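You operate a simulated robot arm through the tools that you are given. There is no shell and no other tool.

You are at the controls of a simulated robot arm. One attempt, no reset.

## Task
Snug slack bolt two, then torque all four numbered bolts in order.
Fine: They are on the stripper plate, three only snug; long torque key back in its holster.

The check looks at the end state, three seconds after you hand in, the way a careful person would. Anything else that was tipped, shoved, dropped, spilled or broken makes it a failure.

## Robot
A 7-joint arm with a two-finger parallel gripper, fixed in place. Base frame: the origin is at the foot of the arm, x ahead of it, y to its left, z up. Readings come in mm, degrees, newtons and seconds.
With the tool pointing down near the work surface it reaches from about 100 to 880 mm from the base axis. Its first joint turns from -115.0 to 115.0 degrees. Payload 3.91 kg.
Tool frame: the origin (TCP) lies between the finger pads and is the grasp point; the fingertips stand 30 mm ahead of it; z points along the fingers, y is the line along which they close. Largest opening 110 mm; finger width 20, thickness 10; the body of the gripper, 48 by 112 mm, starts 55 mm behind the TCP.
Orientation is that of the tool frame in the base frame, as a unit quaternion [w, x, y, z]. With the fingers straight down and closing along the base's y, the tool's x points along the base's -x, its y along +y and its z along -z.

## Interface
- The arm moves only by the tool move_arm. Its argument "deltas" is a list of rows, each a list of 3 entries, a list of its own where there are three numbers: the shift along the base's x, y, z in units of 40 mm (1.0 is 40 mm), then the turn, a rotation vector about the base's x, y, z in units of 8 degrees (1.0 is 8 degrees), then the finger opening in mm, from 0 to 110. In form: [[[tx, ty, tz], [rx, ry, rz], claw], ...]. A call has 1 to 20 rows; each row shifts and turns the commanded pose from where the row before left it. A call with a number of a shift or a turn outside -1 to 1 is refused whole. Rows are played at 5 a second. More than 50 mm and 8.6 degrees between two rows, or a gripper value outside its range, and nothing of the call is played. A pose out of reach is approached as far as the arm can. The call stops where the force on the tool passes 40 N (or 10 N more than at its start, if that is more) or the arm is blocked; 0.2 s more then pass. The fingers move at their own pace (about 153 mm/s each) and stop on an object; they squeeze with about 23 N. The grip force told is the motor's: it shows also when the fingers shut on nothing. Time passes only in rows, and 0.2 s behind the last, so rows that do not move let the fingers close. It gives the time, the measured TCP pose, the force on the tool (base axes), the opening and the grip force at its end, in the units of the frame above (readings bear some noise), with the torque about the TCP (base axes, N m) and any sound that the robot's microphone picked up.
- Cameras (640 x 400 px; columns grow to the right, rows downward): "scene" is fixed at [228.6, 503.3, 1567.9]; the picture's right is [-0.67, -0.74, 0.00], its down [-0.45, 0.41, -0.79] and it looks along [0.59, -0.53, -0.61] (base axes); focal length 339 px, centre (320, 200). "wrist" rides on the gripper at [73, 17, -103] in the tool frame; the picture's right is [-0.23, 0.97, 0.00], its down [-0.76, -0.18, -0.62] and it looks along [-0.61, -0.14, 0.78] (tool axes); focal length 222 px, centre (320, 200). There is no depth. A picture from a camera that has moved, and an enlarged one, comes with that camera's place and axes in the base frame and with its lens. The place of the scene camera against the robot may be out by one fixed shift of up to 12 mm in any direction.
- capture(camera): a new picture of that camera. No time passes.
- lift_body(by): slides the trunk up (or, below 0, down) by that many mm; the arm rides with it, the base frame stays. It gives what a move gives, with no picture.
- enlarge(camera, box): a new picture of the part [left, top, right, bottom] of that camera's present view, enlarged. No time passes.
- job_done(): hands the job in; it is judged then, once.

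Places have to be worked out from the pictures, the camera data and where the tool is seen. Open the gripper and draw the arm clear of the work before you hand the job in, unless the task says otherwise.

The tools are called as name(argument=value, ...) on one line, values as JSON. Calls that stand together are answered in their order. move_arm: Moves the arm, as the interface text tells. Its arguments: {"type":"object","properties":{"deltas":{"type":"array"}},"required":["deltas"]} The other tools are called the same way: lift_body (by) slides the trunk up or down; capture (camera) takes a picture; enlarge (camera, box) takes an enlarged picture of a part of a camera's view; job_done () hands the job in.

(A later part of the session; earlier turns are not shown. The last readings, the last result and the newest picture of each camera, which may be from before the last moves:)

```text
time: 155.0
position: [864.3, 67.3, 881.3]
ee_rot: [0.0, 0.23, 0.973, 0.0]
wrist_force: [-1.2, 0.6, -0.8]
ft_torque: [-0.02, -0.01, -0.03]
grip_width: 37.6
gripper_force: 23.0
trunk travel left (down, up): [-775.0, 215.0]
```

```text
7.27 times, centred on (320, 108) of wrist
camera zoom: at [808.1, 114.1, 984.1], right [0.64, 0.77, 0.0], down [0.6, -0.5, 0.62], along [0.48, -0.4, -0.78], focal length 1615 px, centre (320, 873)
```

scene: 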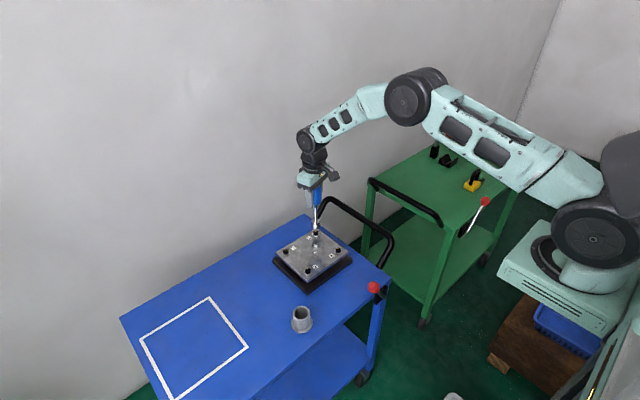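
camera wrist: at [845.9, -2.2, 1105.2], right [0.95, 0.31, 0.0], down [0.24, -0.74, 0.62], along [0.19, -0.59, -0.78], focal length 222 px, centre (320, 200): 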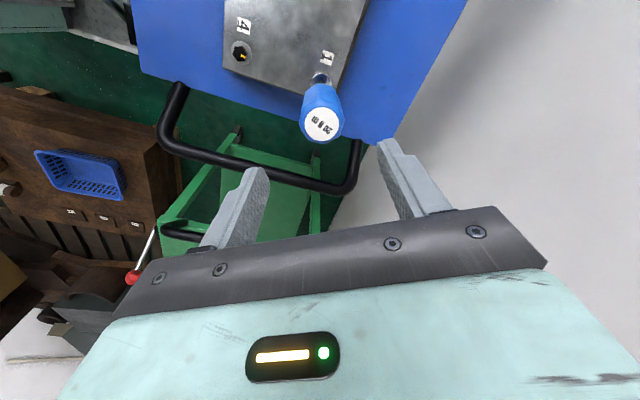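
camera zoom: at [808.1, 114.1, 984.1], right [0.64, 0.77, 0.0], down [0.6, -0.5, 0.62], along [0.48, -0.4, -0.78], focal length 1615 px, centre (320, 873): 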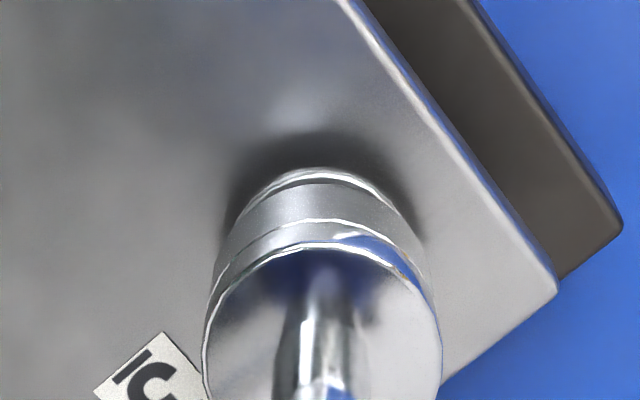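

move_arm(deltas=[[[0.01, -0.006, 0], [0, 0, 0], 0], [[0, 0, -0.035], [0, 0, 0], 0], [[0, 0, -0.035], [0, 0, 0], 0], [[0, 0, -0.035], [0, 0, 0], 0], [[0, 0, -0.035], [0, 0, 0], 0], [[0, 0, 0], [0, 0, 0], 0]])

enlarge(camera="scene", box=[278, 234, 298, 256])

```text
time: 156.4
position: [865.5, 65.7, 875.6]
ee_rot: [0.0, 0.23, 0.973, 0.0]
wrist_force: [-0.3, 0.3, -1.3]
ft_torque: [-0.02, 0.0, 0.02]
grip_width: 37.4
gripper_force: 22.7
trunk travel left (down, up): [-775.0, 215.0]
```

```text
16.00 times, centred on (288, 245) of scene
camera zoom: at [228.6, 503.3, 1567.9], right [-0.67, -0.74, 0.0], down [-0.45, 0.41, -0.79], along [0.59, -0.53, -0.61], focal length 5425 px, centre (832, -520)
```

zoom: 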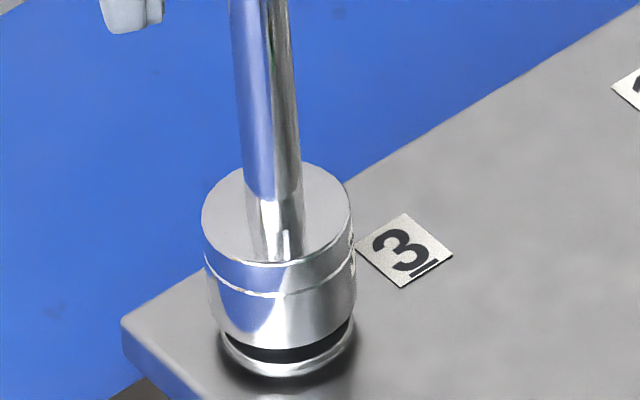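

Entering without force; down another 8 mm.

move_arm(deltas=[[[0, 0, -0.035], [0, 0, 0], 0], [[0, 0, -0.035], [0, 0, 0], 0], [[0, 0, -0.035], [0, 0, 0], 0], [[0, 0, -0.035], [0, 0, 0], 0], [[0, 0, -0.035], [0, 0, 0], 0], [[0, 0, 0], [0, 0, 0], 0]])

enlarge(camera="scene", box=[278, 234, 298, 256])

```text
time: 157.8
position: [864.7, 64.7, 869.5]
ee_rot: [0.0, 0.231, 0.973, 0.0]
wrist_force: [1.4, 0.3, -1.5]
ft_torque: [-0.02, -0.03, -0.01]
grip_width: 37.6
gripper_force: 22.7
trunk travel left (down, up): [-775.0, 215.0]
```

```text
16.00 times, centred on (288, 245) of scene
camera zoom: at [228.6, 503.3, 1567.9], right [-0.67, -0.74, 0.0], down [-0.45, 0.41, -0.79], along [0.59, -0.53, -0.61], focal length 5425 px, centre (832, -520)
```

zoom: 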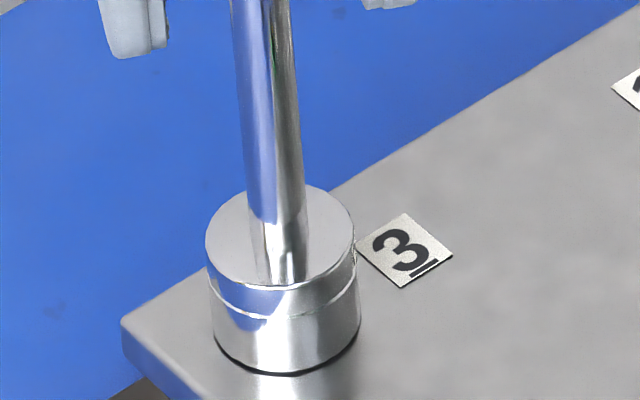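

Seated on bolt 3. Turning clockwise.

move_arm(deltas=[[[0, 0, 0], [0, 0, -0.4], 0], [[0, 0, 0], [0, 0, -0.4], 0]])

move_arm(deltas=[[[0, 0, 0], [0, 0, -0.4], 0], [[0, 0, 0], [0, 0, -0.4], 0]])

move_arm(deltas=[[[0, 0, 0], [0, 0, -0.4], 0], [[0, 0, 0], [0, 0, -0.4], 0]])

move_arm(deltas=[[[0, 0, 0], [0, 0, -0.4], 0], [[0, 0, 0], [0, 0, -0.4], 0]])

```text
time: 158.4
position: [864.8, 65.7, 868.3]
ee_rot: [0.0, 0.285, 0.959, 0.0]
wrist_force: [-1.2, 0.0, -1.9]
ft_torque: [-0.03, 0.0, 0.19]
grip_width: 37.5
gripper_force: 23.2
trunk travel left (down, up): [-775.0, 215.0]
```

```text
time: 159.0
position: [863.1, 65.1, 868.3]
ee_rot: [0.0, 0.338, 0.941, 0.001]
wrist_force: [0.0, -0.4, -1.4]
ft_torque: [0.0, -0.02, 0.24]
grip_width: 37.4
gripper_force: 23.3
trunk travel left (down, up): [-775.0, 215.0]
```

```text
time: 159.6
position: [865.2, 64.1, 868.3]
ee_rot: [0.0, 0.39, 0.921, 0.0]
wrist_force: [-0.4, 0.3, -0.9]
ft_torque: [0.04, -0.01, 0.33]
grip_width: 37.3
gripper_force: 23.2
trunk travel left (down, up): [-775.0, 215.0]
```

```text
time: 160.2
position: [863.6, 65.0, 867.6]
ee_rot: [0.0, 0.441, 0.897, 0.0]
wrist_force: [-0.1, 0.1, -2.2]
ft_torque: [0.01, 0.0, 0.28]
grip_width: 37.5
gripper_force: 23.3
trunk travel left (down, up): [-775.0, 215.0]
```

move_arm(deltas=[[[0, 0, 0], [0, 0, -0.4], 0], [[0, 0, 0], [0, 0, -0.4], 0]])

move_arm(deltas=[[[0, 0, 0], [0, 0, -0.4], 0], [[0, 0, 0], [0, 0, -0.4], 0]])

move_arm(deltas=[[[0, 0, 0], [0, 0, -0.4], 0], [[0, 0, 0], [0, 0, -0.4], 0]])

enlarge(camera="wrist", box=[240, 60, 400, 260])

```text
time: 160.8
position: [865.1, 64.9, 868.6]
ee_rot: [-0.001, 0.49, 0.871, 0.0]
wrist_force: [0.3, 0.5, 0.2]
ft_torque: [0.01, 0.01, 0.33]
grip_width: 37.2
gripper_force: 23.2
trunk travel left (down, up): [-775.0, 215.0]
```

```text
time: 161.4
position: [864.0, 63.0, 867.8]
ee_rot: [-0.001, 0.538, 0.843, 0.001]
wrist_force: [-0.2, -0.2, -0.3]
ft_torque: [-0.05, 0.04, 0.43]
grip_width: 37.4
gripper_force: 22.8
trunk travel left (down, up): [-775.0, 215.0]
```

```text
time: 162.0
position: [864.5, 64.4, 869.2]
ee_rot: [-0.001, 0.584, 0.812, 0.0]
wrist_force: [-0.2, 0.4, -2.7]
ft_torque: [0.02, -0.03, 0.42]
grip_width: 37.5
gripper_force: 23.3
trunk travel left (down, up): [-775.0, 215.0]
```

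```text
2.00 times, centred on (320, 160) of wrist
camera zoom: at [859.1, 139.6, 972.0], right [1.0, 0.09, 0.0], down [0.07, -0.78, 0.62], along [0.06, -0.62, -0.78], focal length 444 px, centre (320, 280)
```

zoom: 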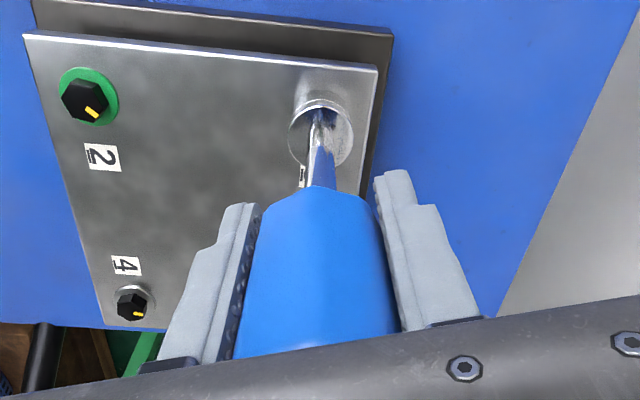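

0.43 N m. Continuing in small steps.

move_arm(deltas=[[[0, 0, 0], [0, 0, -0.4], 0]])

move_arm(deltas=[[[0, 0, 0], [0, 0, -0.4], 0]])

move_arm(deltas=[[[0, 0, 0], [0, 0, -0.4], 0]])

move_arm(deltas=[[[0, 0, 0], [0, 0, -0.4], 0]])

```text
time: 162.4
position: [865.4, 64.1, 867.0]
ee_rot: [0.0, 0.607, 0.795, 0.001]
wrist_force: [-0.3, -0.7, -0.6]
ft_torque: [0.0, 0.0, 0.44]
grip_width: 37.5
gripper_force: 23.0
trunk travel left (down, up): [-775.0, 215.0]
```

```text
time: 162.8
position: [864.4, 64.8, 868.7]
ee_rot: [0.0, 0.629, 0.777, 0.001]
wrist_force: [-0.7, 0.5, -0.5]
ft_torque: [0.0, -0.05, 0.33]
grip_width: 37.7
gripper_force: 23.4
trunk travel left (down, up): [-775.0, 215.0]
```

```text
time: 163.2
position: [864.7, 64.7, 867.4]
ee_rot: [0.0, 0.65, 0.76, 0.001]
wrist_force: [0.8, 0.8, 1.0]
ft_torque: [0.1, -0.06, 0.25]
grip_width: 37.7
gripper_force: 23.2
trunk travel left (down, up): [-775.0, 215.0]
```

```text
time: 163.6
position: [865.7, 65.0, 868.7]
ee_rot: [-0.001, 0.671, 0.741, 0.0]
wrist_force: [-0.3, 0.1, 1.6]
ft_torque: [0.02, 0.0, 0.2]
grip_width: 37.3
gripper_force: 22.9
trunk travel left (down, up): [-775.0, 215.0]
```

The grip slipped past a corner at 0.44. I release the key on bolt 3, rise and unwind for a palm-assisted pull.

move_arm(deltas=[[[0, 0, -0.02], [0, 0, 0.2], 0], [[0, 0, 0], [0, 0, 0], 45], [[0, 0, 0], [0, 0, 0], 60], [[0, 0, 0.6], [0, 0, 0], 75], [[0, 0, 0.6], [0, 0, 0], 75], [[0, 0, 0.6], [0, 0, 0], 75], [[0, 0, 0.6], [0, 0, 0], 75], [[0, 0, 0], [0, 0, 1.0], 75], [[0, 0, 0], [0, 0, 1.0], 75], [[0, 0, 0], [0, 0, 1.0], 75], [[0, 0, 0], [0, 0, 1.0], 75], [[0, 0, 0], [0, 0, 1.0], 75], [[0, 0, 0], [0, 0, 1.0], 75], [[0, 0, 0], [0, 0, 1.0], 75], [[0, 0, 0], [0, 0, 0], 75], [[0, 0, 0], [0, 0, 0], 75]])

enlarge(camera="wrist", box=[270, 80, 370, 190])

enlarge(camera="scene", box=[260, 190, 340, 290])

```text
time: 167.0
position: [865.2, 64.7, 962.7]
ee_rot: [0.0, 0.23, 0.973, 0.0]
wrist_force: [0.2, 0.3, -0.2]
ft_torque: [-0.01, -0.05, 0.02]
grip_width: 75.0
gripper_force: 0.0
trunk travel left (down, up): [-775.0, 215.0]
```

```text
3.64 times, centred on (320, 135) of wrist
camera zoom: at [808.3, 113.4, 1067.1], right [0.64, 0.77, 0.0], down [0.6, -0.5, 0.62], along [0.48, -0.4, -0.78], focal length 808 px, centre (320, 436)
```

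zoom: 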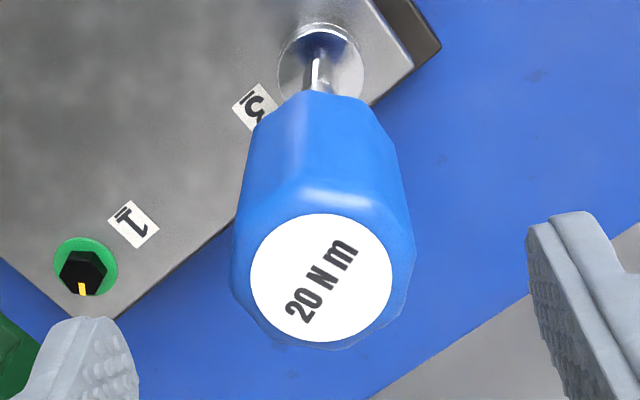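

```text
4.00 times, centred on (300, 240) of scene
camera zoom: at [228.6, 503.3, 1567.9], right [-0.67, -0.74, 0.0], down [-0.45, 0.41, -0.79], along [0.59, -0.53, -0.61], focal length 1356 px, centre (400, 40)
```

zoom: 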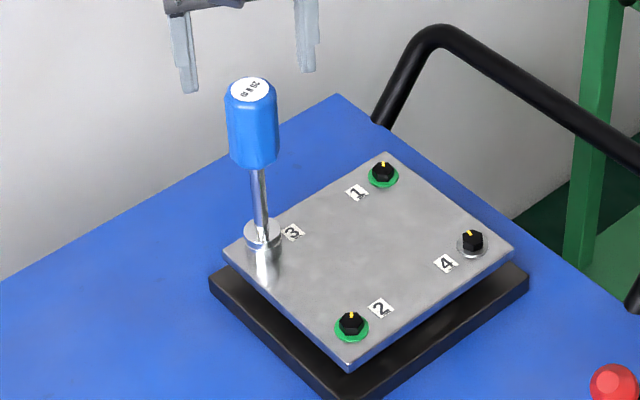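

move_arm(deltas=[[[0, 0, 0], [0, 0, 0.98], 75], [[0, 0, 0], [0, 0, 0.98], 75], [[0, 0, 0], [0, 0, 0.98], 75], [[0, 0, -0.5], [0, 0, 0], 75], [[0, 0, 0], [0, 0, 0], 75], [[0, 0, 0], [0, 0, 0], 75]])

enlarge(camera="wrist", box=[270, 80, 370, 190])

```text
time: 168.4
position: [863.4, 66.6, 943.1]
ee_rot: [0.0, 0.026, 1.0, 0.001]
wrist_force: [0.8, 0.9, -0.2]
ft_torque: [0.0, -0.01, 0.02]
grip_width: 75.0
gripper_force: 0.2
trunk travel left (down, up): [-775.0, 215.0]
```

```text
3.64 times, centred on (320, 135) of wrist
camera zoom: at [793.7, 87.4, 1046.0], right [0.28, 0.96, 0.0], down [0.75, -0.22, 0.62], along [0.6, -0.17, -0.78], focal length 808 px, centre (320, 436)
```

zoom: 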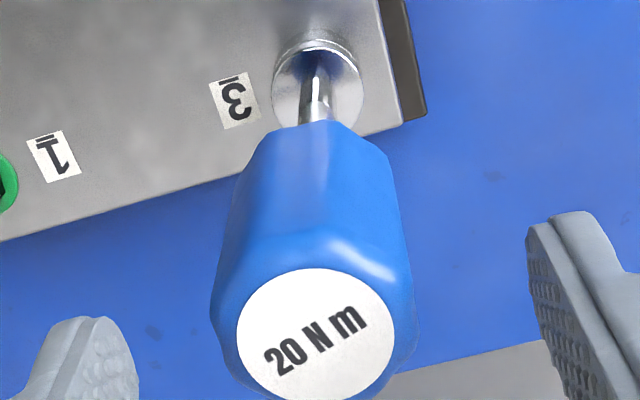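

move_arm(deltas=[[[0.035, -0.02, -0.4], [0, 0, 0], 75], [[0, 0, -0.6], [0, 0, 0], 75], [[0, 0, -0.5], [0, 0, 0], 75], [[0, 0, -0.25], [0, 0, 0], 75], [[0, 0, 0], [0, 0, 0], 75], [[0, 0, 0], [0, 0, 0], 75]])

enlarge(camera="wrist", box=[240, 60, 400, 260])

```text
time: 169.8
position: [866.6, 64.2, 873.2]
ee_rot: [0.0, 0.027, 1.0, 0.0]
wrist_force: [-0.2, -0.1, 0.4]
ft_torque: [0.03, -0.02, 0.01]
grip_width: 74.9
gripper_force: 0.1
trunk travel left (down, up): [-775.0, 215.0]
```

```text
2.00 times, centred on (320, 160) of wrist
camera zoom: at [796.6, 86.0, 977.1], right [0.28, 0.96, 0.0], down [0.75, -0.22, 0.62], along [0.6, -0.17, -0.78], focal length 444 px, centre (320, 280)
```

zoom: 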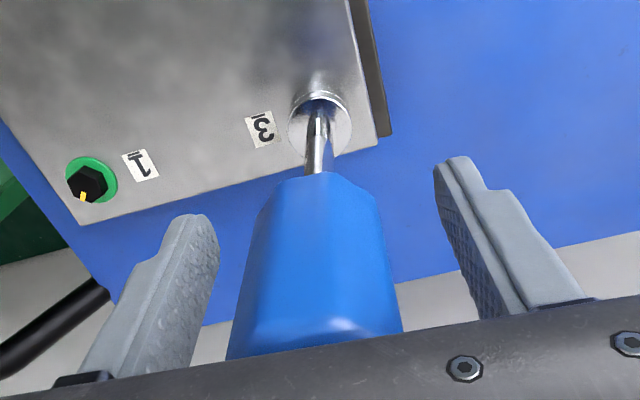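

move_arm(deltas=[[[-0.025, 0.01, -0.05], [0, 0, 0], 75], [[0, 0, -0.05], [0, 0, 0], 75], [[0, 0, -0.05], [0, 0, 0], 75], [[0, 0, 0], [0, 0, 0], 75]])

```text
time: 170.8
position: [864.6, 64.2, 869.1]
ee_rot: [0.0, 0.027, 1.0, -0.001]
wrist_force: [-0.5, 0.3, 0.5]
ft_torque: [0.0, -0.03, -0.02]
grip_width: 74.9
gripper_force: 0.1
trunk travel left (down, up): [-775.0, 215.0]
```

move_arm(deltas=[[[0, 0, -0.04], [0, 0, 0], 75], [[0, 0, -0.02], [0, 0, 0], 75], [[0, 0, 0], [0, 0, 0], 75]])

```text
time: 171.6
position: [865.4, 66.1, 866.5]
ee_rot: [0.001, 0.027, 1.0, 0.0]
wrist_force: [0.4, -0.7, 12.6]
ft_torque: [-0.02, 0.07, -0.02]
grip_width: 74.9
gripper_force: 0.2
trunk travel left (down, up): [-775.0, 215.0]
```

Palm contact at 12.6 N. Closing and turning.

move_arm(deltas=[[[0, 0, 0], [0, 0, 0], 50], [[0, 0, 0], [0, 0, 0], 38], [[0, 0, 0], [0, 0, 0], 0], [[0, 0, 0], [0, 0, 0], 0]])

move_arm(deltas=[[[0, 0, 0], [0, 0, -0.4], 0], [[0, 0, 0], [0, 0, -0.4], 0]])

move_arm(deltas=[[[0, 0, 0], [0, 0, -0.4], 0]])

move_arm(deltas=[[[0, 0, 0], [0, 0, -0.3], 0]])

move_arm(deltas=[[[0, 0, 0], [0, 0, -0.3], 0]])

move_arm(deltas=[[[0, 0, 0], [0, 0, -0.3], 0]])

```text
time: 172.6
position: [864.6, 64.9, 867.1]
ee_rot: [0.001, 0.026, 1.0, -0.001]
wrist_force: [3.5, -0.9, 17.8]
ft_torque: [-0.11, -0.09, -0.02]
grip_width: 37.5
gripper_force: 23.0
trunk travel left (down, up): [-775.0, 215.0]
```

```text
time: 173.2
position: [864.7, 63.5, 866.7]
ee_rot: [0.0, 0.083, 0.997, -0.001]
wrist_force: [-1.1, -4.5, 21.2]
ft_torque: [-0.18, 0.1, 0.2]
grip_width: 37.3
gripper_force: 23.0
trunk travel left (down, up): [-775.0, 215.0]
```

```text
time: 173.6
position: [863.9, 65.9, 865.7]
ee_rot: [0.0, 0.112, 0.994, 0.0]
wrist_force: [0.3, -4.6, 22.5]
ft_torque: [-0.24, -0.07, 0.2]
grip_width: 37.5
gripper_force: 22.6
trunk travel left (down, up): [-775.0, 215.0]
```

```text
time: 174.0
position: [863.5, 66.0, 867.6]
ee_rot: [0.0, 0.131, 0.991, 0.0]
wrist_force: [-0.4, -2.9, 21.3]
ft_torque: [-0.09, -0.03, 0.33]
grip_width: 37.3
gripper_force: 22.9
trunk travel left (down, up): [-775.0, 215.0]
```

```text
time: 174.4
position: [863.9, 64.9, 866.7]
ee_rot: [0.001, 0.152, 0.988, 0.0]
wrist_force: [-0.7, -2.3, 21.7]
ft_torque: [-0.1, -0.04, 0.38]
grip_width: 37.4
gripper_force: 23.2
trunk travel left (down, up): [-775.0, 215.0]
```

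```text
time: 174.8
position: [864.1, 65.1, 866.2]
ee_rot: [0.001, 0.174, 0.985, 0.001]
wrist_force: [1.6, -1.7, 20.1]
ft_torque: [-0.11, -0.05, 0.39]
grip_width: 37.3
gripper_force: 23.0
trunk travel left (down, up): [-775.0, 215.0]
```

move_arm(deltas=[[[0, 0, 0], [0, 0, -0.3], 0]])

move_arm(deltas=[[[0, 0, 0], [0, 0, -0.3], 0]])

move_arm(deltas=[[[0, 0, 0], [0, 0, -0.3], 0]])

move_arm(deltas=[[[0, 0, 0], [0, 0, -0.3], 0]])

move_arm(deltas=[[[0, 0, 0], [0, 0, -0.3], 0]])

move_arm(deltas=[[[0, 0, 0], [0, 0, -0.3], 0]])

```text
time: 175.2
position: [862.4, 64.7, 866.9]
ee_rot: [0.0, 0.195, 0.981, 0.0]
wrist_force: [-1.5, -1.9, 20.8]
ft_torque: [-0.05, 0.06, 0.44]
grip_width: 37.5
gripper_force: 23.4
trunk travel left (down, up): [-775.0, 215.0]
```

```text
time: 175.6
position: [862.8, 65.5, 867.2]
ee_rot: [0.001, 0.214, 0.977, 0.0]
wrist_force: [0.5, -0.7, 22.8]
ft_torque: [-0.1, 0.06, 0.46]
grip_width: 37.6
gripper_force: 23.0
trunk travel left (down, up): [-775.0, 215.0]
```

```text
time: 176.0
position: [863.9, 65.5, 866.4]
ee_rot: [0.0, 0.235, 0.972, 0.001]
wrist_force: [1.8, -0.8, 21.1]
ft_torque: [-0.1, -0.11, 0.43]
grip_width: 37.1
gripper_force: 23.4
trunk travel left (down, up): [-775.0, 215.0]
```

```text
time: 176.4
position: [864.2, 64.3, 865.4]
ee_rot: [0.0, 0.254, 0.967, -0.001]
wrist_force: [-3.0, -0.9, 24.4]
ft_torque: [-0.13, 0.11, 0.46]
grip_width: 37.5
gripper_force: 22.7
trunk travel left (down, up): [-775.0, 215.0]
```

```text
time: 176.8
position: [864.3, 65.9, 867.0]
ee_rot: [0.001, 0.274, 0.962, 0.001]
wrist_force: [-1.1, 0.9, 22.6]
ft_torque: [-0.06, -0.02, 0.36]
grip_width: 37.5
gripper_force: 22.3
trunk travel left (down, up): [-775.0, 215.0]
```

```text
time: 177.2
position: [865.5, 64.8, 865.7]
ee_rot: [0.001, 0.296, 0.955, 0.001]
wrist_force: [-0.7, 3.7, 19.5]
ft_torque: [0.05, -0.09, 0.41]
grip_width: 37.3
gripper_force: 23.0
trunk travel left (down, up): [-775.0, 215.0]
```

move_arm(deltas=[[[0, 0, 0], [0, 0, -0.3], 0]])

move_arm(deltas=[[[0, 0, 0], [0, 0, -0.3], 0]])

move_arm(deltas=[[[0, 0, 0], [0, 0, -0.3], 0]])

move_arm(deltas=[[[0, 0, 0], [0, 0, -0.3], 0]])

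move_arm(deltas=[[[0, 0, 0], [0, 0, -0.3], 0]])

move_arm(deltas=[[[0, 0, 0], [0, 0, -0.3], 0]])

```text
time: 177.6
position: [865.2, 65.0, 866.4]
ee_rot: [0.0, 0.315, 0.949, 0.0]
wrist_force: [0.2, 2.2, 17.1]
ft_torque: [0.06, -0.02, 0.37]
grip_width: 37.6
gripper_force: 22.5
trunk travel left (down, up): [-775.0, 215.0]
```

```text
time: 178.0
position: [865.0, 65.4, 867.1]
ee_rot: [0.0, 0.335, 0.942, 0.0]
wrist_force: [0.3, 2.2, 16.8]
ft_torque: [0.13, -0.01, 0.41]
grip_width: 37.6
gripper_force: 22.9
trunk travel left (down, up): [-775.0, 215.0]
```

```text
time: 178.4
position: [866.0, 64.7, 866.3]
ee_rot: [0.0, 0.354, 0.935, 0.0]
wrist_force: [-0.5, 3.5, 20.5]
ft_torque: [0.14, -0.05, 0.42]
grip_width: 37.2
gripper_force: 22.9
trunk travel left (down, up): [-775.0, 215.0]
```

```text
time: 178.8
position: [864.2, 64.6, 866.4]
ee_rot: [0.001, 0.375, 0.927, 0.001]
wrist_force: [0.4, 3.4, 18.9]
ft_torque: [0.06, -0.12, 0.33]
grip_width: 37.4
gripper_force: 23.6
trunk travel left (down, up): [-775.0, 215.0]
```

```text
time: 179.2
position: [863.6, 65.4, 867.5]
ee_rot: [0.001, 0.393, 0.919, 0.001]
wrist_force: [-0.4, 1.3, 20.5]
ft_torque: [-0.04, -0.03, 0.36]
grip_width: 37.1
gripper_force: 22.9
trunk travel left (down, up): [-775.0, 215.0]
```

```text
time: 179.6
position: [864.7, 64.5, 866.3]
ee_rot: [0.002, 0.413, 0.911, 0.0]
wrist_force: [1.6, 1.2, 21.5]
ft_torque: [-0.16, -0.04, 0.44]
grip_width: 37.4
gripper_force: 22.9
trunk travel left (down, up): [-775.0, 215.0]
```

move_arm(deltas=[[[0, 0, 0], [0, 0, -0.3], 0]])

move_arm(deltas=[[[0, 0, 0], [0, 0, -0.3], 0]])

move_arm(deltas=[[[0, 0, 0], [0, 0, -0.3], 0]])

move_arm(deltas=[[[0, 0, 0], [0, 0, -0.3], 0]])

move_arm(deltas=[[[0, 0, 0], [0, 0, -0.3], 0]])

move_arm(deltas=[[[0, 0, 0], [0, 0, -0.3], 0]])

```text
time: 180.0
position: [864.2, 64.9, 865.4]
ee_rot: [0.001, 0.433, 0.902, 0.001]
wrist_force: [1.0, -1.7, 23.3]
ft_torque: [-0.16, 0.05, 0.44]
grip_width: 37.3
gripper_force: 22.9
trunk travel left (down, up): [-775.0, 215.0]
```

```text
time: 180.4
position: [865.0, 65.1, 866.3]
ee_rot: [0.001, 0.449, 0.893, 0.001]
wrist_force: [-0.8, -0.3, 24.3]
ft_torque: [-0.06, 0.09, 0.49]
grip_width: 37.3
gripper_force: 23.2
trunk travel left (down, up): [-775.0, 215.0]
```

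```text
time: 180.8
position: [864.2, 65.9, 867.0]
ee_rot: [0.001, 0.468, 0.884, 0.0]
wrist_force: [-1.1, 0.9, 27.0]
ft_torque: [0.04, 0.11, 0.49]
grip_width: 37.2
gripper_force: 22.5
trunk travel left (down, up): [-775.0, 215.0]
```

```text
time: 181.2
position: [865.4, 65.2, 867.2]
ee_rot: [0.0, 0.488, 0.873, 0.001]
wrist_force: [-2.1, 0.8, 28.0]
ft_torque: [0.01, 0.1, 0.38]
grip_width: 37.3
gripper_force: 23.3
trunk travel left (down, up): [-775.0, 215.0]
```

```text
time: 181.6
position: [865.9, 64.3, 866.8]
ee_rot: [0.001, 0.506, 0.862, 0.001]
wrist_force: [3.5, 2.2, 23.8]
ft_torque: [0.08, -0.15, 0.46]
grip_width: 37.2
gripper_force: 22.6
trunk travel left (down, up): [-775.0, 215.0]
```

```text
time: 182.0
position: [866.5, 65.3, 867.8]
ee_rot: [0.0, 0.523, 0.852, 0.001]
wrist_force: [3.6, 1.5, 22.3]
ft_torque: [0.04, -0.16, 0.48]
grip_width: 37.1
gripper_force: 22.6
trunk travel left (down, up): [-775.0, 215.0]
```

0.49 N m seen. One more step, then lift and check the washer.

move_arm(deltas=[[[0, 0, 0], [0, 0, -0.3], 0]])

move_arm(deltas=[[[0, 0, 0], [0, 0, -0.3], 0]])

move_arm(deltas=[[[0, 0, 0.04], [0, 0, 0.3], 0], [[0, 0, 0.2], [0, 0, 0], 0], [[0, 0, 0.35], [0, 0, 0], 0], [[0, 0, 0.4], [0, 0, 0], 0], [[0, 0, 0], [0, 0, 0], 0]])

enlarge(camera="scene", box=[278, 234, 298, 256])

enlarge(camera="wrist", box=[296, 80, 344, 135])

```text
time: 182.4
position: [865.0, 64.1, 865.3]
ee_rot: [0.002, 0.542, 0.84, 0.0]
wrist_force: [3.4, -0.7, 22.9]
ft_torque: [-0.03, -0.11, 0.51]
grip_width: 37.2
gripper_force: 22.8
trunk travel left (down, up): [-775.0, 215.0]
```

```text
time: 182.8
position: [864.9, 63.9, 865.7]
ee_rot: [0.001, 0.56, 0.829, 0.0]
wrist_force: [2.0, -2.8, 21.0]
ft_torque: [-0.16, -0.07, 0.46]
grip_width: 37.1
gripper_force: 23.0
trunk travel left (down, up): [-775.0, 215.0]
```

```text
time: 184.0
position: [865.9, 63.6, 907.8]
ee_rot: [0.0, 0.541, 0.841, 0.0]
wrist_force: [-0.6, 0.6, -0.9]
ft_torque: [0.03, 0.01, -0.01]
grip_width: 37.6
gripper_force: 23.4
trunk travel left (down, up): [-775.0, 215.0]
```

```text
16.00 times, centred on (288, 245) of scene
camera zoom: at [228.6, 503.3, 1567.9], right [-0.67, -0.74, 0.0], down [-0.45, 0.41, -0.79], along [0.59, -0.53, -0.61], focal length 5425 px, centre (832, -520)
```

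zoom: 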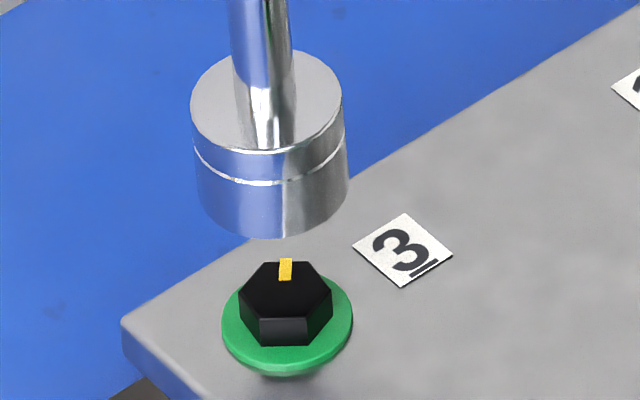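

```text
7.27 times, centred on (320, 108) of wrist
camera zoom: at [852.8, 138.1, 1009.8], right [0.98, 0.2, 0.0], down [0.15, -0.77, 0.62], along [0.12, -0.61, -0.78], focal length 1615 px, centre (320, 873)
```

zoom: 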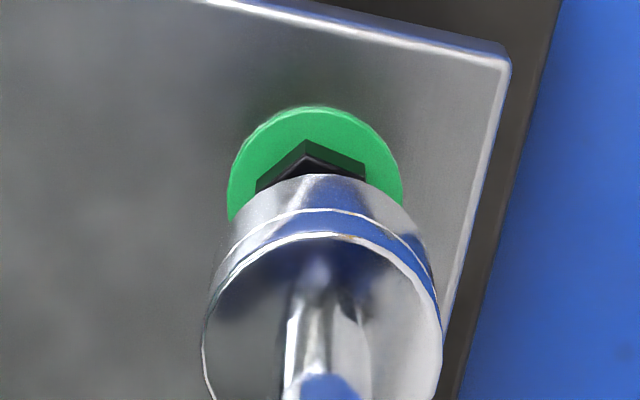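

Bolt 3 is green. On to bolt 4, turning the wrist to ≈-37°.

move_arm(deltas=[[[-0.4625, -0.54, 0.03], [0, 0, 0.594], 0], [[-0.4625, -0.54, 0], [0, 0, 0.594], 0], [[-0.4625, -0.54, 0], [0, 0, 0.594], 0], [[-0.4625, -0.54, 0], [0, 0, 0.594], 0], [[-0.4625, -0.54, 0], [0, 0, 0.594], 0], [[-0.4625, -0.54, 0], [0, 0, 0.594], 0], [[0, 0, 0], [0, 0, 0], 0], [[0, 0, 0], [0, 0, 0], 0]])

enlarge(camera="scene", box=[326, 234, 346, 256])

enlarge(camera="wrist", box=[296, 80, 344, 135])

```text
time: 185.8
position: [754.9, -64.3, 904.4]
ee_rot: [0.0, 0.318, 0.948, 0.0]
wrist_force: [-0.8, 0.1, -1.1]
ft_torque: [-0.01, -0.01, 0.01]
grip_width: 37.5
gripper_force: 22.5
trunk travel left (down, up): [-775.0, 215.0]
```

```text
16.00 times, centred on (336, 245) of scene
camera zoom: at [228.6, 503.3, 1567.9], right [-0.67, -0.74, 0.0], down [-0.45, 0.41, -0.79], along [0.59, -0.53, -0.61], focal length 5425 px, centre (64, -520)
```

zoom: 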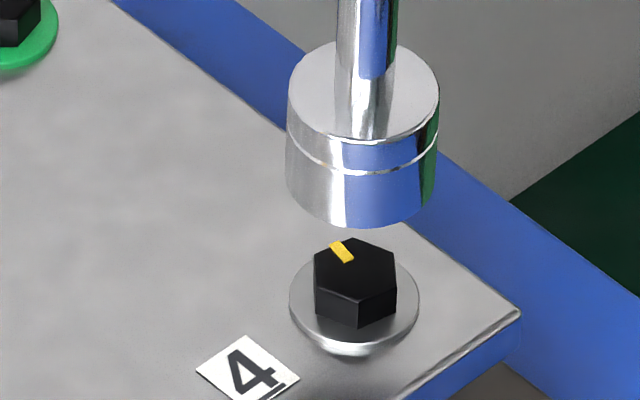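

```text
7.27 times, centred on (320, 108) of wrist
camera zoom: at [707.9, -6.7, 1008.8], right [0.77, 0.64, 0.0], down [0.5, -0.6, 0.62], along [0.4, -0.48, -0.78], focal length 1615 px, centre (320, 873)
```

zoom: 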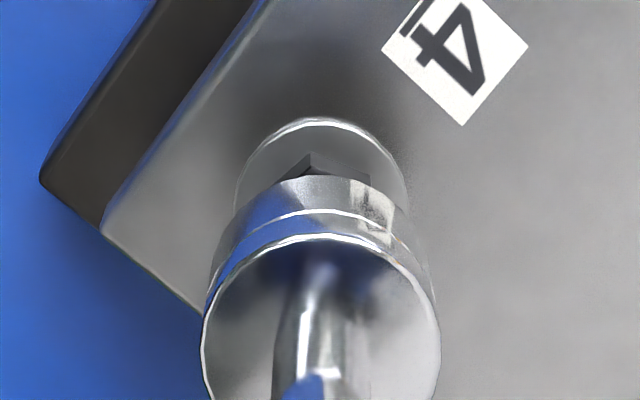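

move_arm(deltas=[[[0.0175, -0.03, 0], [0, 0, 0.1], 0], [[0, 0, -0.25], [0, 0, 0], 0], [[0, 0, -0.2], [0, 0, 0], 0], [[0, 0, 0], [0, 0, 0], 0], [[0, 0, 0], [0, 0, 0], 0]])

enlarge(camera="scene", box=[326, 234, 346, 256])

enlarge(camera="wrist", box=[296, 80, 344, 135])

```text
time: 187.0
position: [753.5, -65.3, 887.3]
ee_rot: [0.0, 0.31, 0.951, 0.0]
wrist_force: [0.1, 0.0, -2.5]
ft_torque: [-0.02, 0.0, 0.0]
grip_width: 37.3
gripper_force: 23.3
trunk travel left (down, up): [-775.0, 215.0]
```

```text
16.00 times, centred on (336, 245) of scene
camera zoom: at [228.6, 503.3, 1567.9], right [-0.67, -0.74, 0.0], down [-0.45, 0.41, -0.79], along [0.59, -0.53, -0.61], focal length 5425 px, centre (64, -520)
```

zoom: 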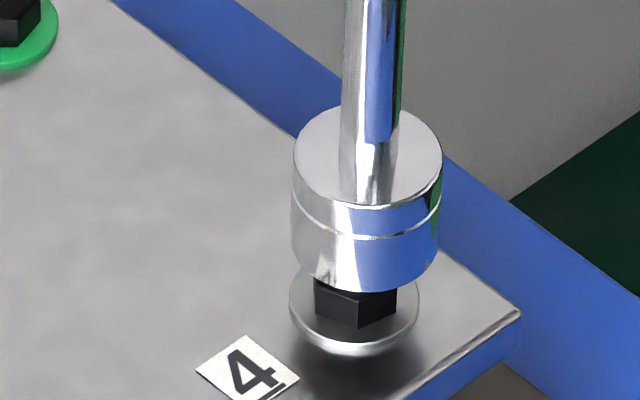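

```text
7.27 times, centred on (320, 108) of wrist
camera zoom: at [706.3, -8.6, 990.7], right [0.76, 0.65, 0.0], down [0.51, -0.59, 0.62], along [0.41, -0.47, -0.78], focal length 1615 px, centre (320, 873)
```

zoom: 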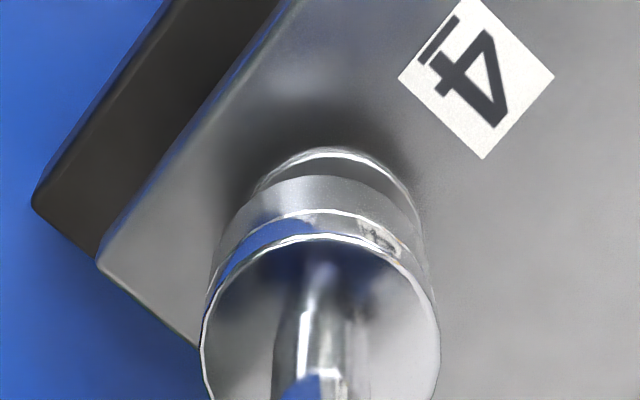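

move_arm(deltas=[[[0.045, 0.0025, 0], [0, 0, 0], 0], [[0, 0, -0.05], [0, 0, 0], 0], [[0, 0, -0.05], [0, 0, 0], 0], [[0, 0, 0], [0, 0, 0], 0], [[0, 0, 0], [0, 0, 0], 0]])

enlarge(camera="scene", box=[326, 234, 346, 256])

enlarge(camera="wrist", box=[296, 80, 344, 135])

```text
time: 188.2
position: [755.0, -65.7, 883.9]
ee_rot: [0.0, 0.311, 0.95, -0.001]
wrist_force: [0.1, 0.4, -2.2]
ft_torque: [-0.04, 0.02, -0.03]
grip_width: 37.4
gripper_force: 23.1
trunk travel left (down, up): [-775.0, 215.0]
```

```text
16.00 times, centred on (336, 245) of scene
camera zoom: at [228.6, 503.3, 1567.9], right [-0.67, -0.74, 0.0], down [-0.45, 0.41, -0.79], along [0.59, -0.53, -0.61], focal length 5425 px, centre (64, -520)
```

zoom: 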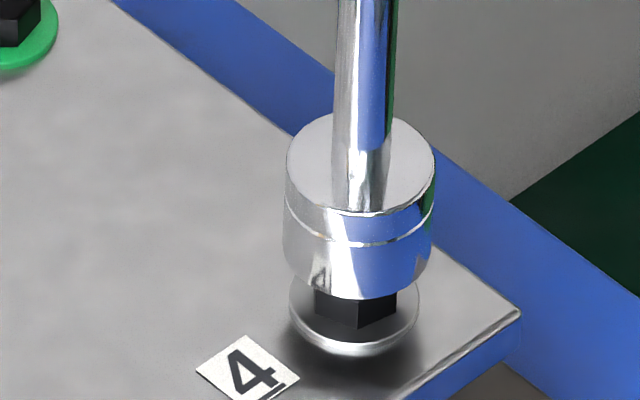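

```text
7.27 times, centred on (320, 108) of wrist
camera zoom: at [708.2, -8.4, 987.3], right [0.76, 0.65, 0.0], down [0.51, -0.59, 0.62], along [0.41, -0.47, -0.78], focal length 1615 px, centre (320, 873)
```

zoom: 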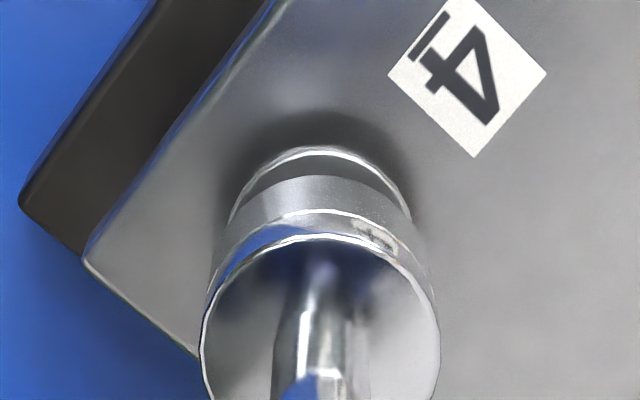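

Aligned. Lowering onto bolt 4.

move_arm(deltas=[[[-0.004, -0.003, -0.04], [0, 0, 0], 0], [[0, 0, -0.04], [0, 0, 0], 0], [[0, 0, -0.04], [0, 0, 0], 0], [[0, 0, -0.04], [0, 0, 0], 0], [[0, 0, -0.04], [0, 0, 0], 0], [[0, 0, 0], [0, 0, 0], 0]])

enlarge(camera="scene", box=[326, 234, 346, 256])

enlarge(camera="wrist", box=[296, 80, 344, 135])

```text
time: 189.6
position: [755.9, -65.3, 875.7]
ee_rot: [0.0, 0.311, 0.951, 0.0]
wrist_force: [-0.5, 0.2, -1.5]
ft_torque: [0.02, -0.01, 0.02]
grip_width: 37.4
gripper_force: 23.1
trunk travel left (down, up): [-775.0, 215.0]
```

```text
16.00 times, centred on (336, 245) of scene
camera zoom: at [228.6, 503.3, 1567.9], right [-0.67, -0.74, 0.0], down [-0.45, 0.41, -0.79], along [0.59, -0.53, -0.61], focal length 5425 px, centre (64, -520)
```

zoom: 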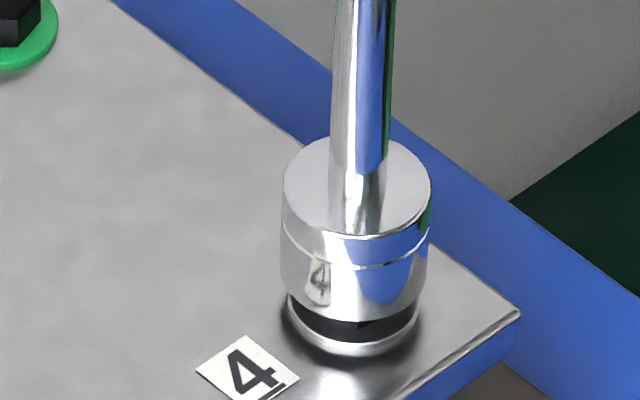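

```text
7.27 times, centred on (320, 108) of wrist
camera zoom: at [709.4, -8.9, 979.7], right [0.76, 0.65, 0.0], down [0.51, -0.59, 0.62], along [0.41, -0.47, -0.78], focal length 1615 px, centre (320, 873)
```

zoom: 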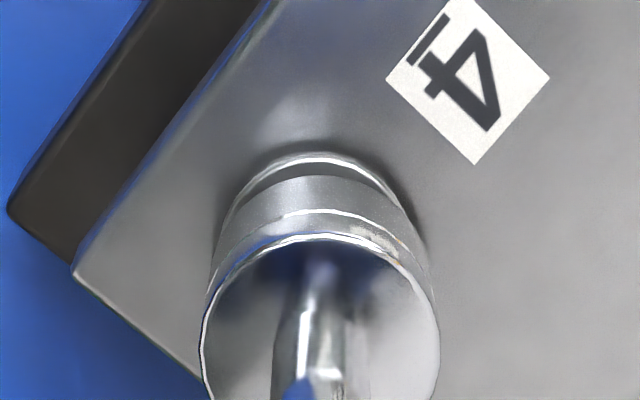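

move_arm(deltas=[[[-0.0225, 0, 0], [0, 0, 0], 0], [[0, 0, -0.035], [0, 0, 0], 0], [[0, 0, -0.035], [0, 0, 0], 0], [[0, 0, -0.035], [0, 0, 0], 0], [[0, 0, -0.035], [0, 0, 0], 0], [[0, 0, -0.035], [0, 0, 0], 0], [[0, 0, 0], [0, 0, 0], 0]])

enlarge(camera="scene", box=[326, 234, 346, 256])

```text
time: 191.2
position: [754.5, -65.1, 869.2]
ee_rot: [0.0, 0.311, 0.951, 0.0]
wrist_force: [0.1, 0.1, -2.4]
ft_torque: [0.01, 0.03, -0.01]
grip_width: 37.5
gripper_force: 23.4
trunk travel left (down, up): [-775.0, 215.0]
```

```text
16.00 times, centred on (336, 245) of scene
camera zoom: at [228.6, 503.3, 1567.9], right [-0.67, -0.74, 0.0], down [-0.45, 0.41, -0.79], along [0.59, -0.53, -0.61], focal length 5425 px, centre (64, -520)
```

zoom: 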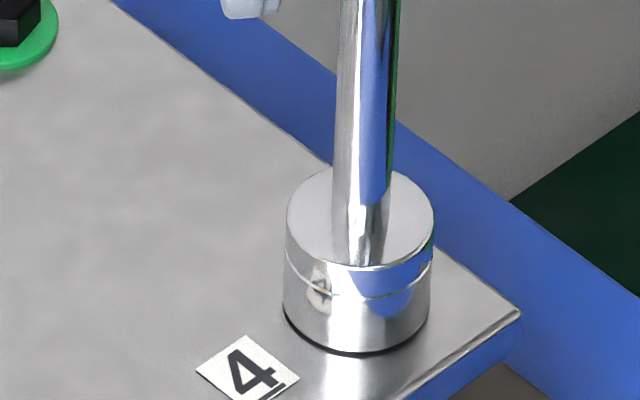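

Seated on bolt 4. Turning clockwise.

move_arm(deltas=[[[0, 0, 0], [0, 0, -0.4], 0], [[0, 0, 0], [0, 0, -0.4], 0]])

move_arm(deltas=[[[0, 0, 0], [0, 0, -0.4], 0], [[0, 0, 0], [0, 0, -0.4], 0]])

move_arm(deltas=[[[0, 0, 0], [0, 0, -0.4], 0], [[0, 0, 0], [0, 0, -0.4], 0]])

move_arm(deltas=[[[0, 0, 0], [0, 0, -0.4], 0], [[0, 0, 0], [0, 0, -0.4], 0]])

move_arm(deltas=[[[0, 0, 0], [0, 0, -0.4], 0], [[0, 0, 0], [0, 0, -0.4], 0]])

```text
time: 191.8
position: [755.4, -65.5, 869.2]
ee_rot: [0.0, 0.363, 0.932, 0.0]
wrist_force: [-0.3, -0.1, -2.1]
ft_torque: [-0.02, 0.01, 0.13]
grip_width: 37.4
gripper_force: 22.4
trunk travel left (down, up): [-775.0, 215.0]
```

```text
time: 192.4
position: [754.7, -65.9, 869.0]
ee_rot: [-0.001, 0.414, 0.91, 0.0]
wrist_force: [-1.5, -0.1, -1.7]
ft_torque: [0.03, 0.0, 0.2]
grip_width: 37.3
gripper_force: 22.6
trunk travel left (down, up): [-775.0, 215.0]
```

```text
time: 193.0
position: [755.4, -65.5, 870.0]
ee_rot: [0.001, 0.466, 0.885, 0.0]
wrist_force: [-0.4, -0.7, -1.6]
ft_torque: [0.02, -0.02, 0.27]
grip_width: 37.5
gripper_force: 23.3
trunk travel left (down, up): [-775.0, 215.0]
```

```text
time: 193.6
position: [754.1, -65.9, 868.9]
ee_rot: [0.0, 0.514, 0.858, 0.0]
wrist_force: [0.1, -0.2, -1.4]
ft_torque: [-0.02, -0.02, 0.33]
grip_width: 37.3
gripper_force: 22.8
trunk travel left (down, up): [-775.0, 215.0]
```

```text
time: 194.2
position: [753.8, -66.2, 869.5]
ee_rot: [0.0, 0.561, 0.828, 0.0]
wrist_force: [0.5, 0.3, -2.0]
ft_torque: [0.0, -0.02, 0.39]
grip_width: 37.4
gripper_force: 22.6
trunk travel left (down, up): [-775.0, 215.0]
```

Climbing cleanly to 0.39. Continuing in smaller steps.

move_arm(deltas=[[[0, 0, 0], [0, 0, -0.4], 0]])

move_arm(deltas=[[[0, 0, 0], [0, 0, -0.4], 0]])

move_arm(deltas=[[[0, 0, 0], [0, 0, -0.3], 0]])

move_arm(deltas=[[[0, 0, 0], [0, 0, -0.3], 0]])

move_arm(deltas=[[[0, 0, 0], [0, 0, -0.3], 0]])

```text
time: 194.6
position: [754.5, -66.5, 869.5]
ee_rot: [0.0, 0.584, 0.812, 0.001]
wrist_force: [-1.2, -0.3, -1.7]
ft_torque: [0.0, 0.03, 0.41]
grip_width: 37.6
gripper_force: 22.9
trunk travel left (down, up): [-775.0, 215.0]
```

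```text
time: 195.0
position: [754.1, -66.2, 869.8]
ee_rot: [0.0, 0.607, 0.795, 0.0]
wrist_force: [0.6, -0.8, -2.5]
ft_torque: [-0.02, 0.01, 0.47]
grip_width: 37.3
gripper_force: 23.0
trunk travel left (down, up): [-775.0, 215.0]
```

```text
time: 195.4
position: [754.2, -66.4, 868.9]
ee_rot: [0.0, 0.623, 0.782, 0.0]
wrist_force: [-0.1, -0.3, -1.4]
ft_torque: [0.0, -0.02, 0.44]
grip_width: 37.3
gripper_force: 23.5
trunk travel left (down, up): [-775.0, 215.0]
```

```text
time: 195.8
position: [753.9, -64.7, 869.8]
ee_rot: [0.0, 0.639, 0.769, 0.0]
wrist_force: [0.3, 0.6, -1.7]
ft_torque: [0.01, -0.02, 0.43]
grip_width: 37.4
gripper_force: 22.5
trunk travel left (down, up): [-775.0, 215.0]
```

```text
time: 196.2
position: [754.2, -66.0, 867.3]
ee_rot: [0.0, 0.655, 0.756, 0.0]
wrist_force: [0.6, 0.1, -1.8]
ft_torque: [-0.02, -0.02, 0.3]
grip_width: 37.4
gripper_force: 23.4
trunk travel left (down, up): [-775.0, 215.0]
```

Slipped at ~0.47. I release on bolt 4, rise and unwind for the final palm-assisted pull.

move_arm(deltas=[[[0, 0, -0.03], [0, 0, 0.2], 0], [[0, 0, 0], [0, 0, 0], 45], [[0, 0, 0], [0, 0, 0], 60], [[0, 0, 0.6], [0, 0, 0], 75], [[0, 0, 0.6], [0, 0, 0], 75], [[0, 0, 0.6], [0, 0, 0], 75], [[0, 0, 0.6], [0, 0, 0], 75], [[0, 0, 0], [0, 0, 1.0], 75], [[0, 0, 0], [0, 0, 1.0], 75], [[0, 0, 0], [0, 0, 1.0], 75], [[0, 0, 0], [0, 0, 1.0], 75], [[0, 0, 0], [0, 0, 1.0], 75], [[0, 0, 0], [0, 0, 1.0], 75], [[0, 0, 0], [0, 0, 1.0], 75], [[0, 0, 0], [0, 0, 0], 75], [[0, 0, 0], [0, 0, 0], 75]])

enlarge(camera="wrist", box=[270, 80, 370, 190])

enlarge(camera="scene", box=[290, 180, 370, 280])

```text
time: 199.6
position: [753.9, -67.4, 964.4]
ee_rot: [-0.001, 0.21, 0.978, 0.0]
wrist_force: [0.5, 0.3, 0.3]
ft_torque: [-0.01, -0.01, 0.03]
grip_width: 75.0
gripper_force: 0.1
trunk travel left (down, up): [-775.0, 215.0]
```

```text
3.64 times, centred on (320, 135) of wrist
camera zoom: at [696.9, -20.9, 1068.0], right [0.61, 0.8, 0.0], down [0.62, -0.47, 0.62], along [0.5, -0.38, -0.78], focal length 808 px, centre (320, 436)
```

zoom: 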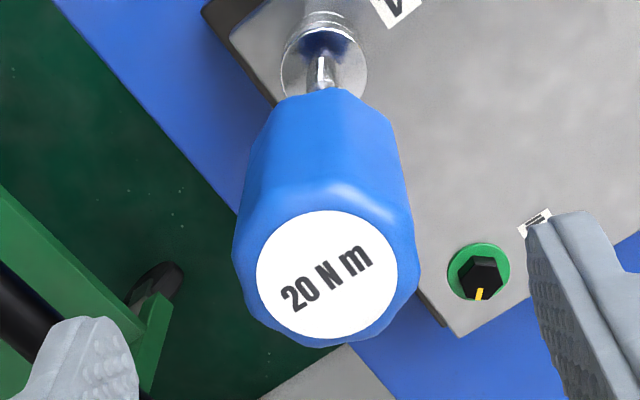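

```text
4.00 times, centred on (330, 230) of scene
camera zoom: at [228.6, 503.3, 1567.9], right [-0.67, -0.74, 0.0], down [-0.45, 0.41, -0.79], along [0.59, -0.53, -0.61], focal length 1356 px, centre (280, 80)
```

zoom: 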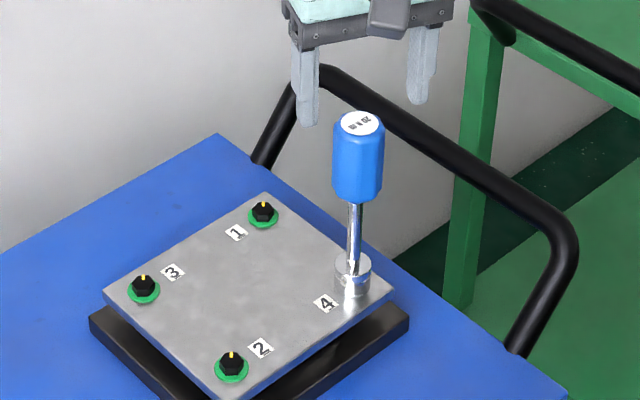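

move_arm(deltas=[[[0.03, 0.012, 0], [0, 0, 0.9], 75], [[0, 0, -0.6], [0, 0, 0], 75], [[0, 0, -0.6], [0, 0, 0], 75], [[0, 0, -0.6], [0, 0, 0], 75], [[0, 0, -0.5], [0, 0, 0], 75], [[0, 0, 0], [0, 0, 0], 75], [[0, 0, 0], [0, 0, 0], 75]])

enlarge(camera="wrist", box=[240, 60, 400, 260])

```text
time: 201.2
position: [755.3, -63.7, 871.1]
ee_rot: [-0.001, 0.148, 0.989, 0.0]
wrist_force: [0.5, 0.8, -0.1]
ft_torque: [0.01, -0.01, 0.04]
grip_width: 74.9
gripper_force: 0.0
trunk travel left (down, up): [-775.0, 215.0]
```

```text
2.00 times, centred on (320, 160) of wrist
camera zoom: at [692.0, -25.8, 975.6], right [0.5, 0.86, 0.0], down [0.68, -0.39, 0.62], along [0.54, -0.31, -0.78], focal length 444 px, centre (320, 280)
```

zoom: 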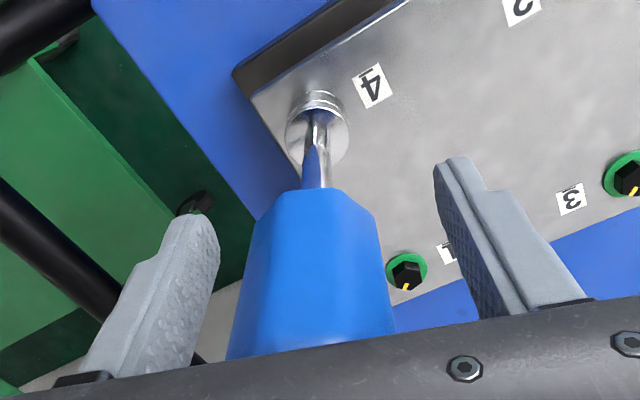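

move_arm(deltas=[[[0.03, -0.045, 0], [0, 0, 0], 75], [[0, 0, -0.05], [0, 0, 0], 75], [[0, 0, -0.05], [0, 0, 0], 75], [[0, 0, 0], [0, 0, 0], 75]])

```text
time: 202.2
position: [757.9, -67.2, 867.4]
ee_rot: [0.0, 0.147, 0.989, 0.001]
wrist_force: [0.3, -0.4, 0.7]
ft_torque: [0.01, -0.01, -0.01]
grip_width: 75.0
gripper_force: 0.0
trunk travel left (down, up): [-775.0, 215.0]
```

move_arm(deltas=[[[0, 0.01, -0.04], [0, 0, 0], 75], [[0, 0, -0.02], [0, 0, 0], 75], [[0, 0, 0], [0, 0, 0], 75]])

```text
time: 203.0
position: [757.3, -67.6, 866.6]
ee_rot: [0.001, 0.148, 0.989, 0.001]
wrist_force: [0.8, -1.8, 18.6]
ft_torque: [0.1, 0.08, -0.02]
grip_width: 75.0
gripper_force: 0.1
trunk travel left (down, up): [-775.0, 215.0]
```

Palm at 18.6 N. Close and turn.

move_arm(deltas=[[[0, 0, 0], [0, 0, 0], 50], [[0, 0, 0], [0, 0, 0], 38], [[0, 0, 0], [0, 0, 0], 0], [[0, 0, 0], [0, 0, 0], 0]])

move_arm(deltas=[[[0, 0, 0], [0, 0, -0.4], 0], [[0, 0, 0], [0, 0, -0.4], 0]])

move_arm(deltas=[[[0, 0, 0], [0, 0, -0.4], 0]])

move_arm(deltas=[[[0, 0, 0], [0, 0, -0.3], 0]])

move_arm(deltas=[[[0, 0, 0], [0, 0, -0.3], 0]])

move_arm(deltas=[[[0, 0, 0], [0, 0, -0.3], 0]])

move_arm(deltas=[[[0, 0, 0], [0, 0, -0.3], 0]])

```text
time: 204.0
position: [756.3, -67.5, 866.6]
ee_rot: [0.001, 0.148, 0.989, 0.001]
wrist_force: [4.0, 2.9, 25.4]
ft_torque: [0.22, -0.06, 0.02]
grip_width: 37.5
gripper_force: 23.3
trunk travel left (down, up): [-775.0, 215.0]
```

```text
time: 204.6
position: [756.7, -67.1, 866.5]
ee_rot: [0.0, 0.204, 0.979, -0.001]
wrist_force: [2.3, -0.9, 23.6]
ft_torque: [0.04, 0.12, 0.28]
grip_width: 37.3
gripper_force: 22.7
trunk travel left (down, up): [-775.0, 215.0]
```

```text
time: 205.0
position: [757.2, -67.4, 866.2]
ee_rot: [0.0, 0.231, 0.973, 0.0]
wrist_force: [-1.8, -2.5, 25.6]
ft_torque: [-0.05, 0.26, 0.37]
grip_width: 37.7
gripper_force: 23.1
trunk travel left (down, up): [-775.0, 215.0]
```

```text
time: 205.4
position: [757.3, -67.5, 866.1]
ee_rot: [0.0, 0.25, 0.968, 0.0]
wrist_force: [-3.0, -2.1, 24.5]
ft_torque: [-0.08, 0.1, 0.34]
grip_width: 37.5
gripper_force: 22.9
trunk travel left (down, up): [-775.0, 215.0]
```

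```text
time: 205.8
position: [755.9, -67.1, 866.0]
ee_rot: [0.001, 0.272, 0.962, 0.0]
wrist_force: [-0.8, 0.2, 17.9]
ft_torque: [0.05, 0.0, 0.38]
grip_width: 37.5
gripper_force: 23.3
trunk travel left (down, up): [-775.0, 215.0]
```

```text
time: 206.2
position: [756.8, -67.5, 866.8]
ee_rot: [0.0, 0.29, 0.957, 0.0]
wrist_force: [-2.6, 0.5, 17.3]
ft_torque: [0.17, 0.1, 0.4]
grip_width: 37.6
gripper_force: 22.9
trunk travel left (down, up): [-775.0, 215.0]
```

```text
time: 206.6
position: [757.9, -67.0, 866.5]
ee_rot: [0.002, 0.311, 0.95, 0.0]
wrist_force: [-1.4, -2.1, 20.9]
ft_torque: [0.04, 0.11, 0.41]
grip_width: 37.3
gripper_force: 23.1
trunk travel left (down, up): [-775.0, 215.0]
```

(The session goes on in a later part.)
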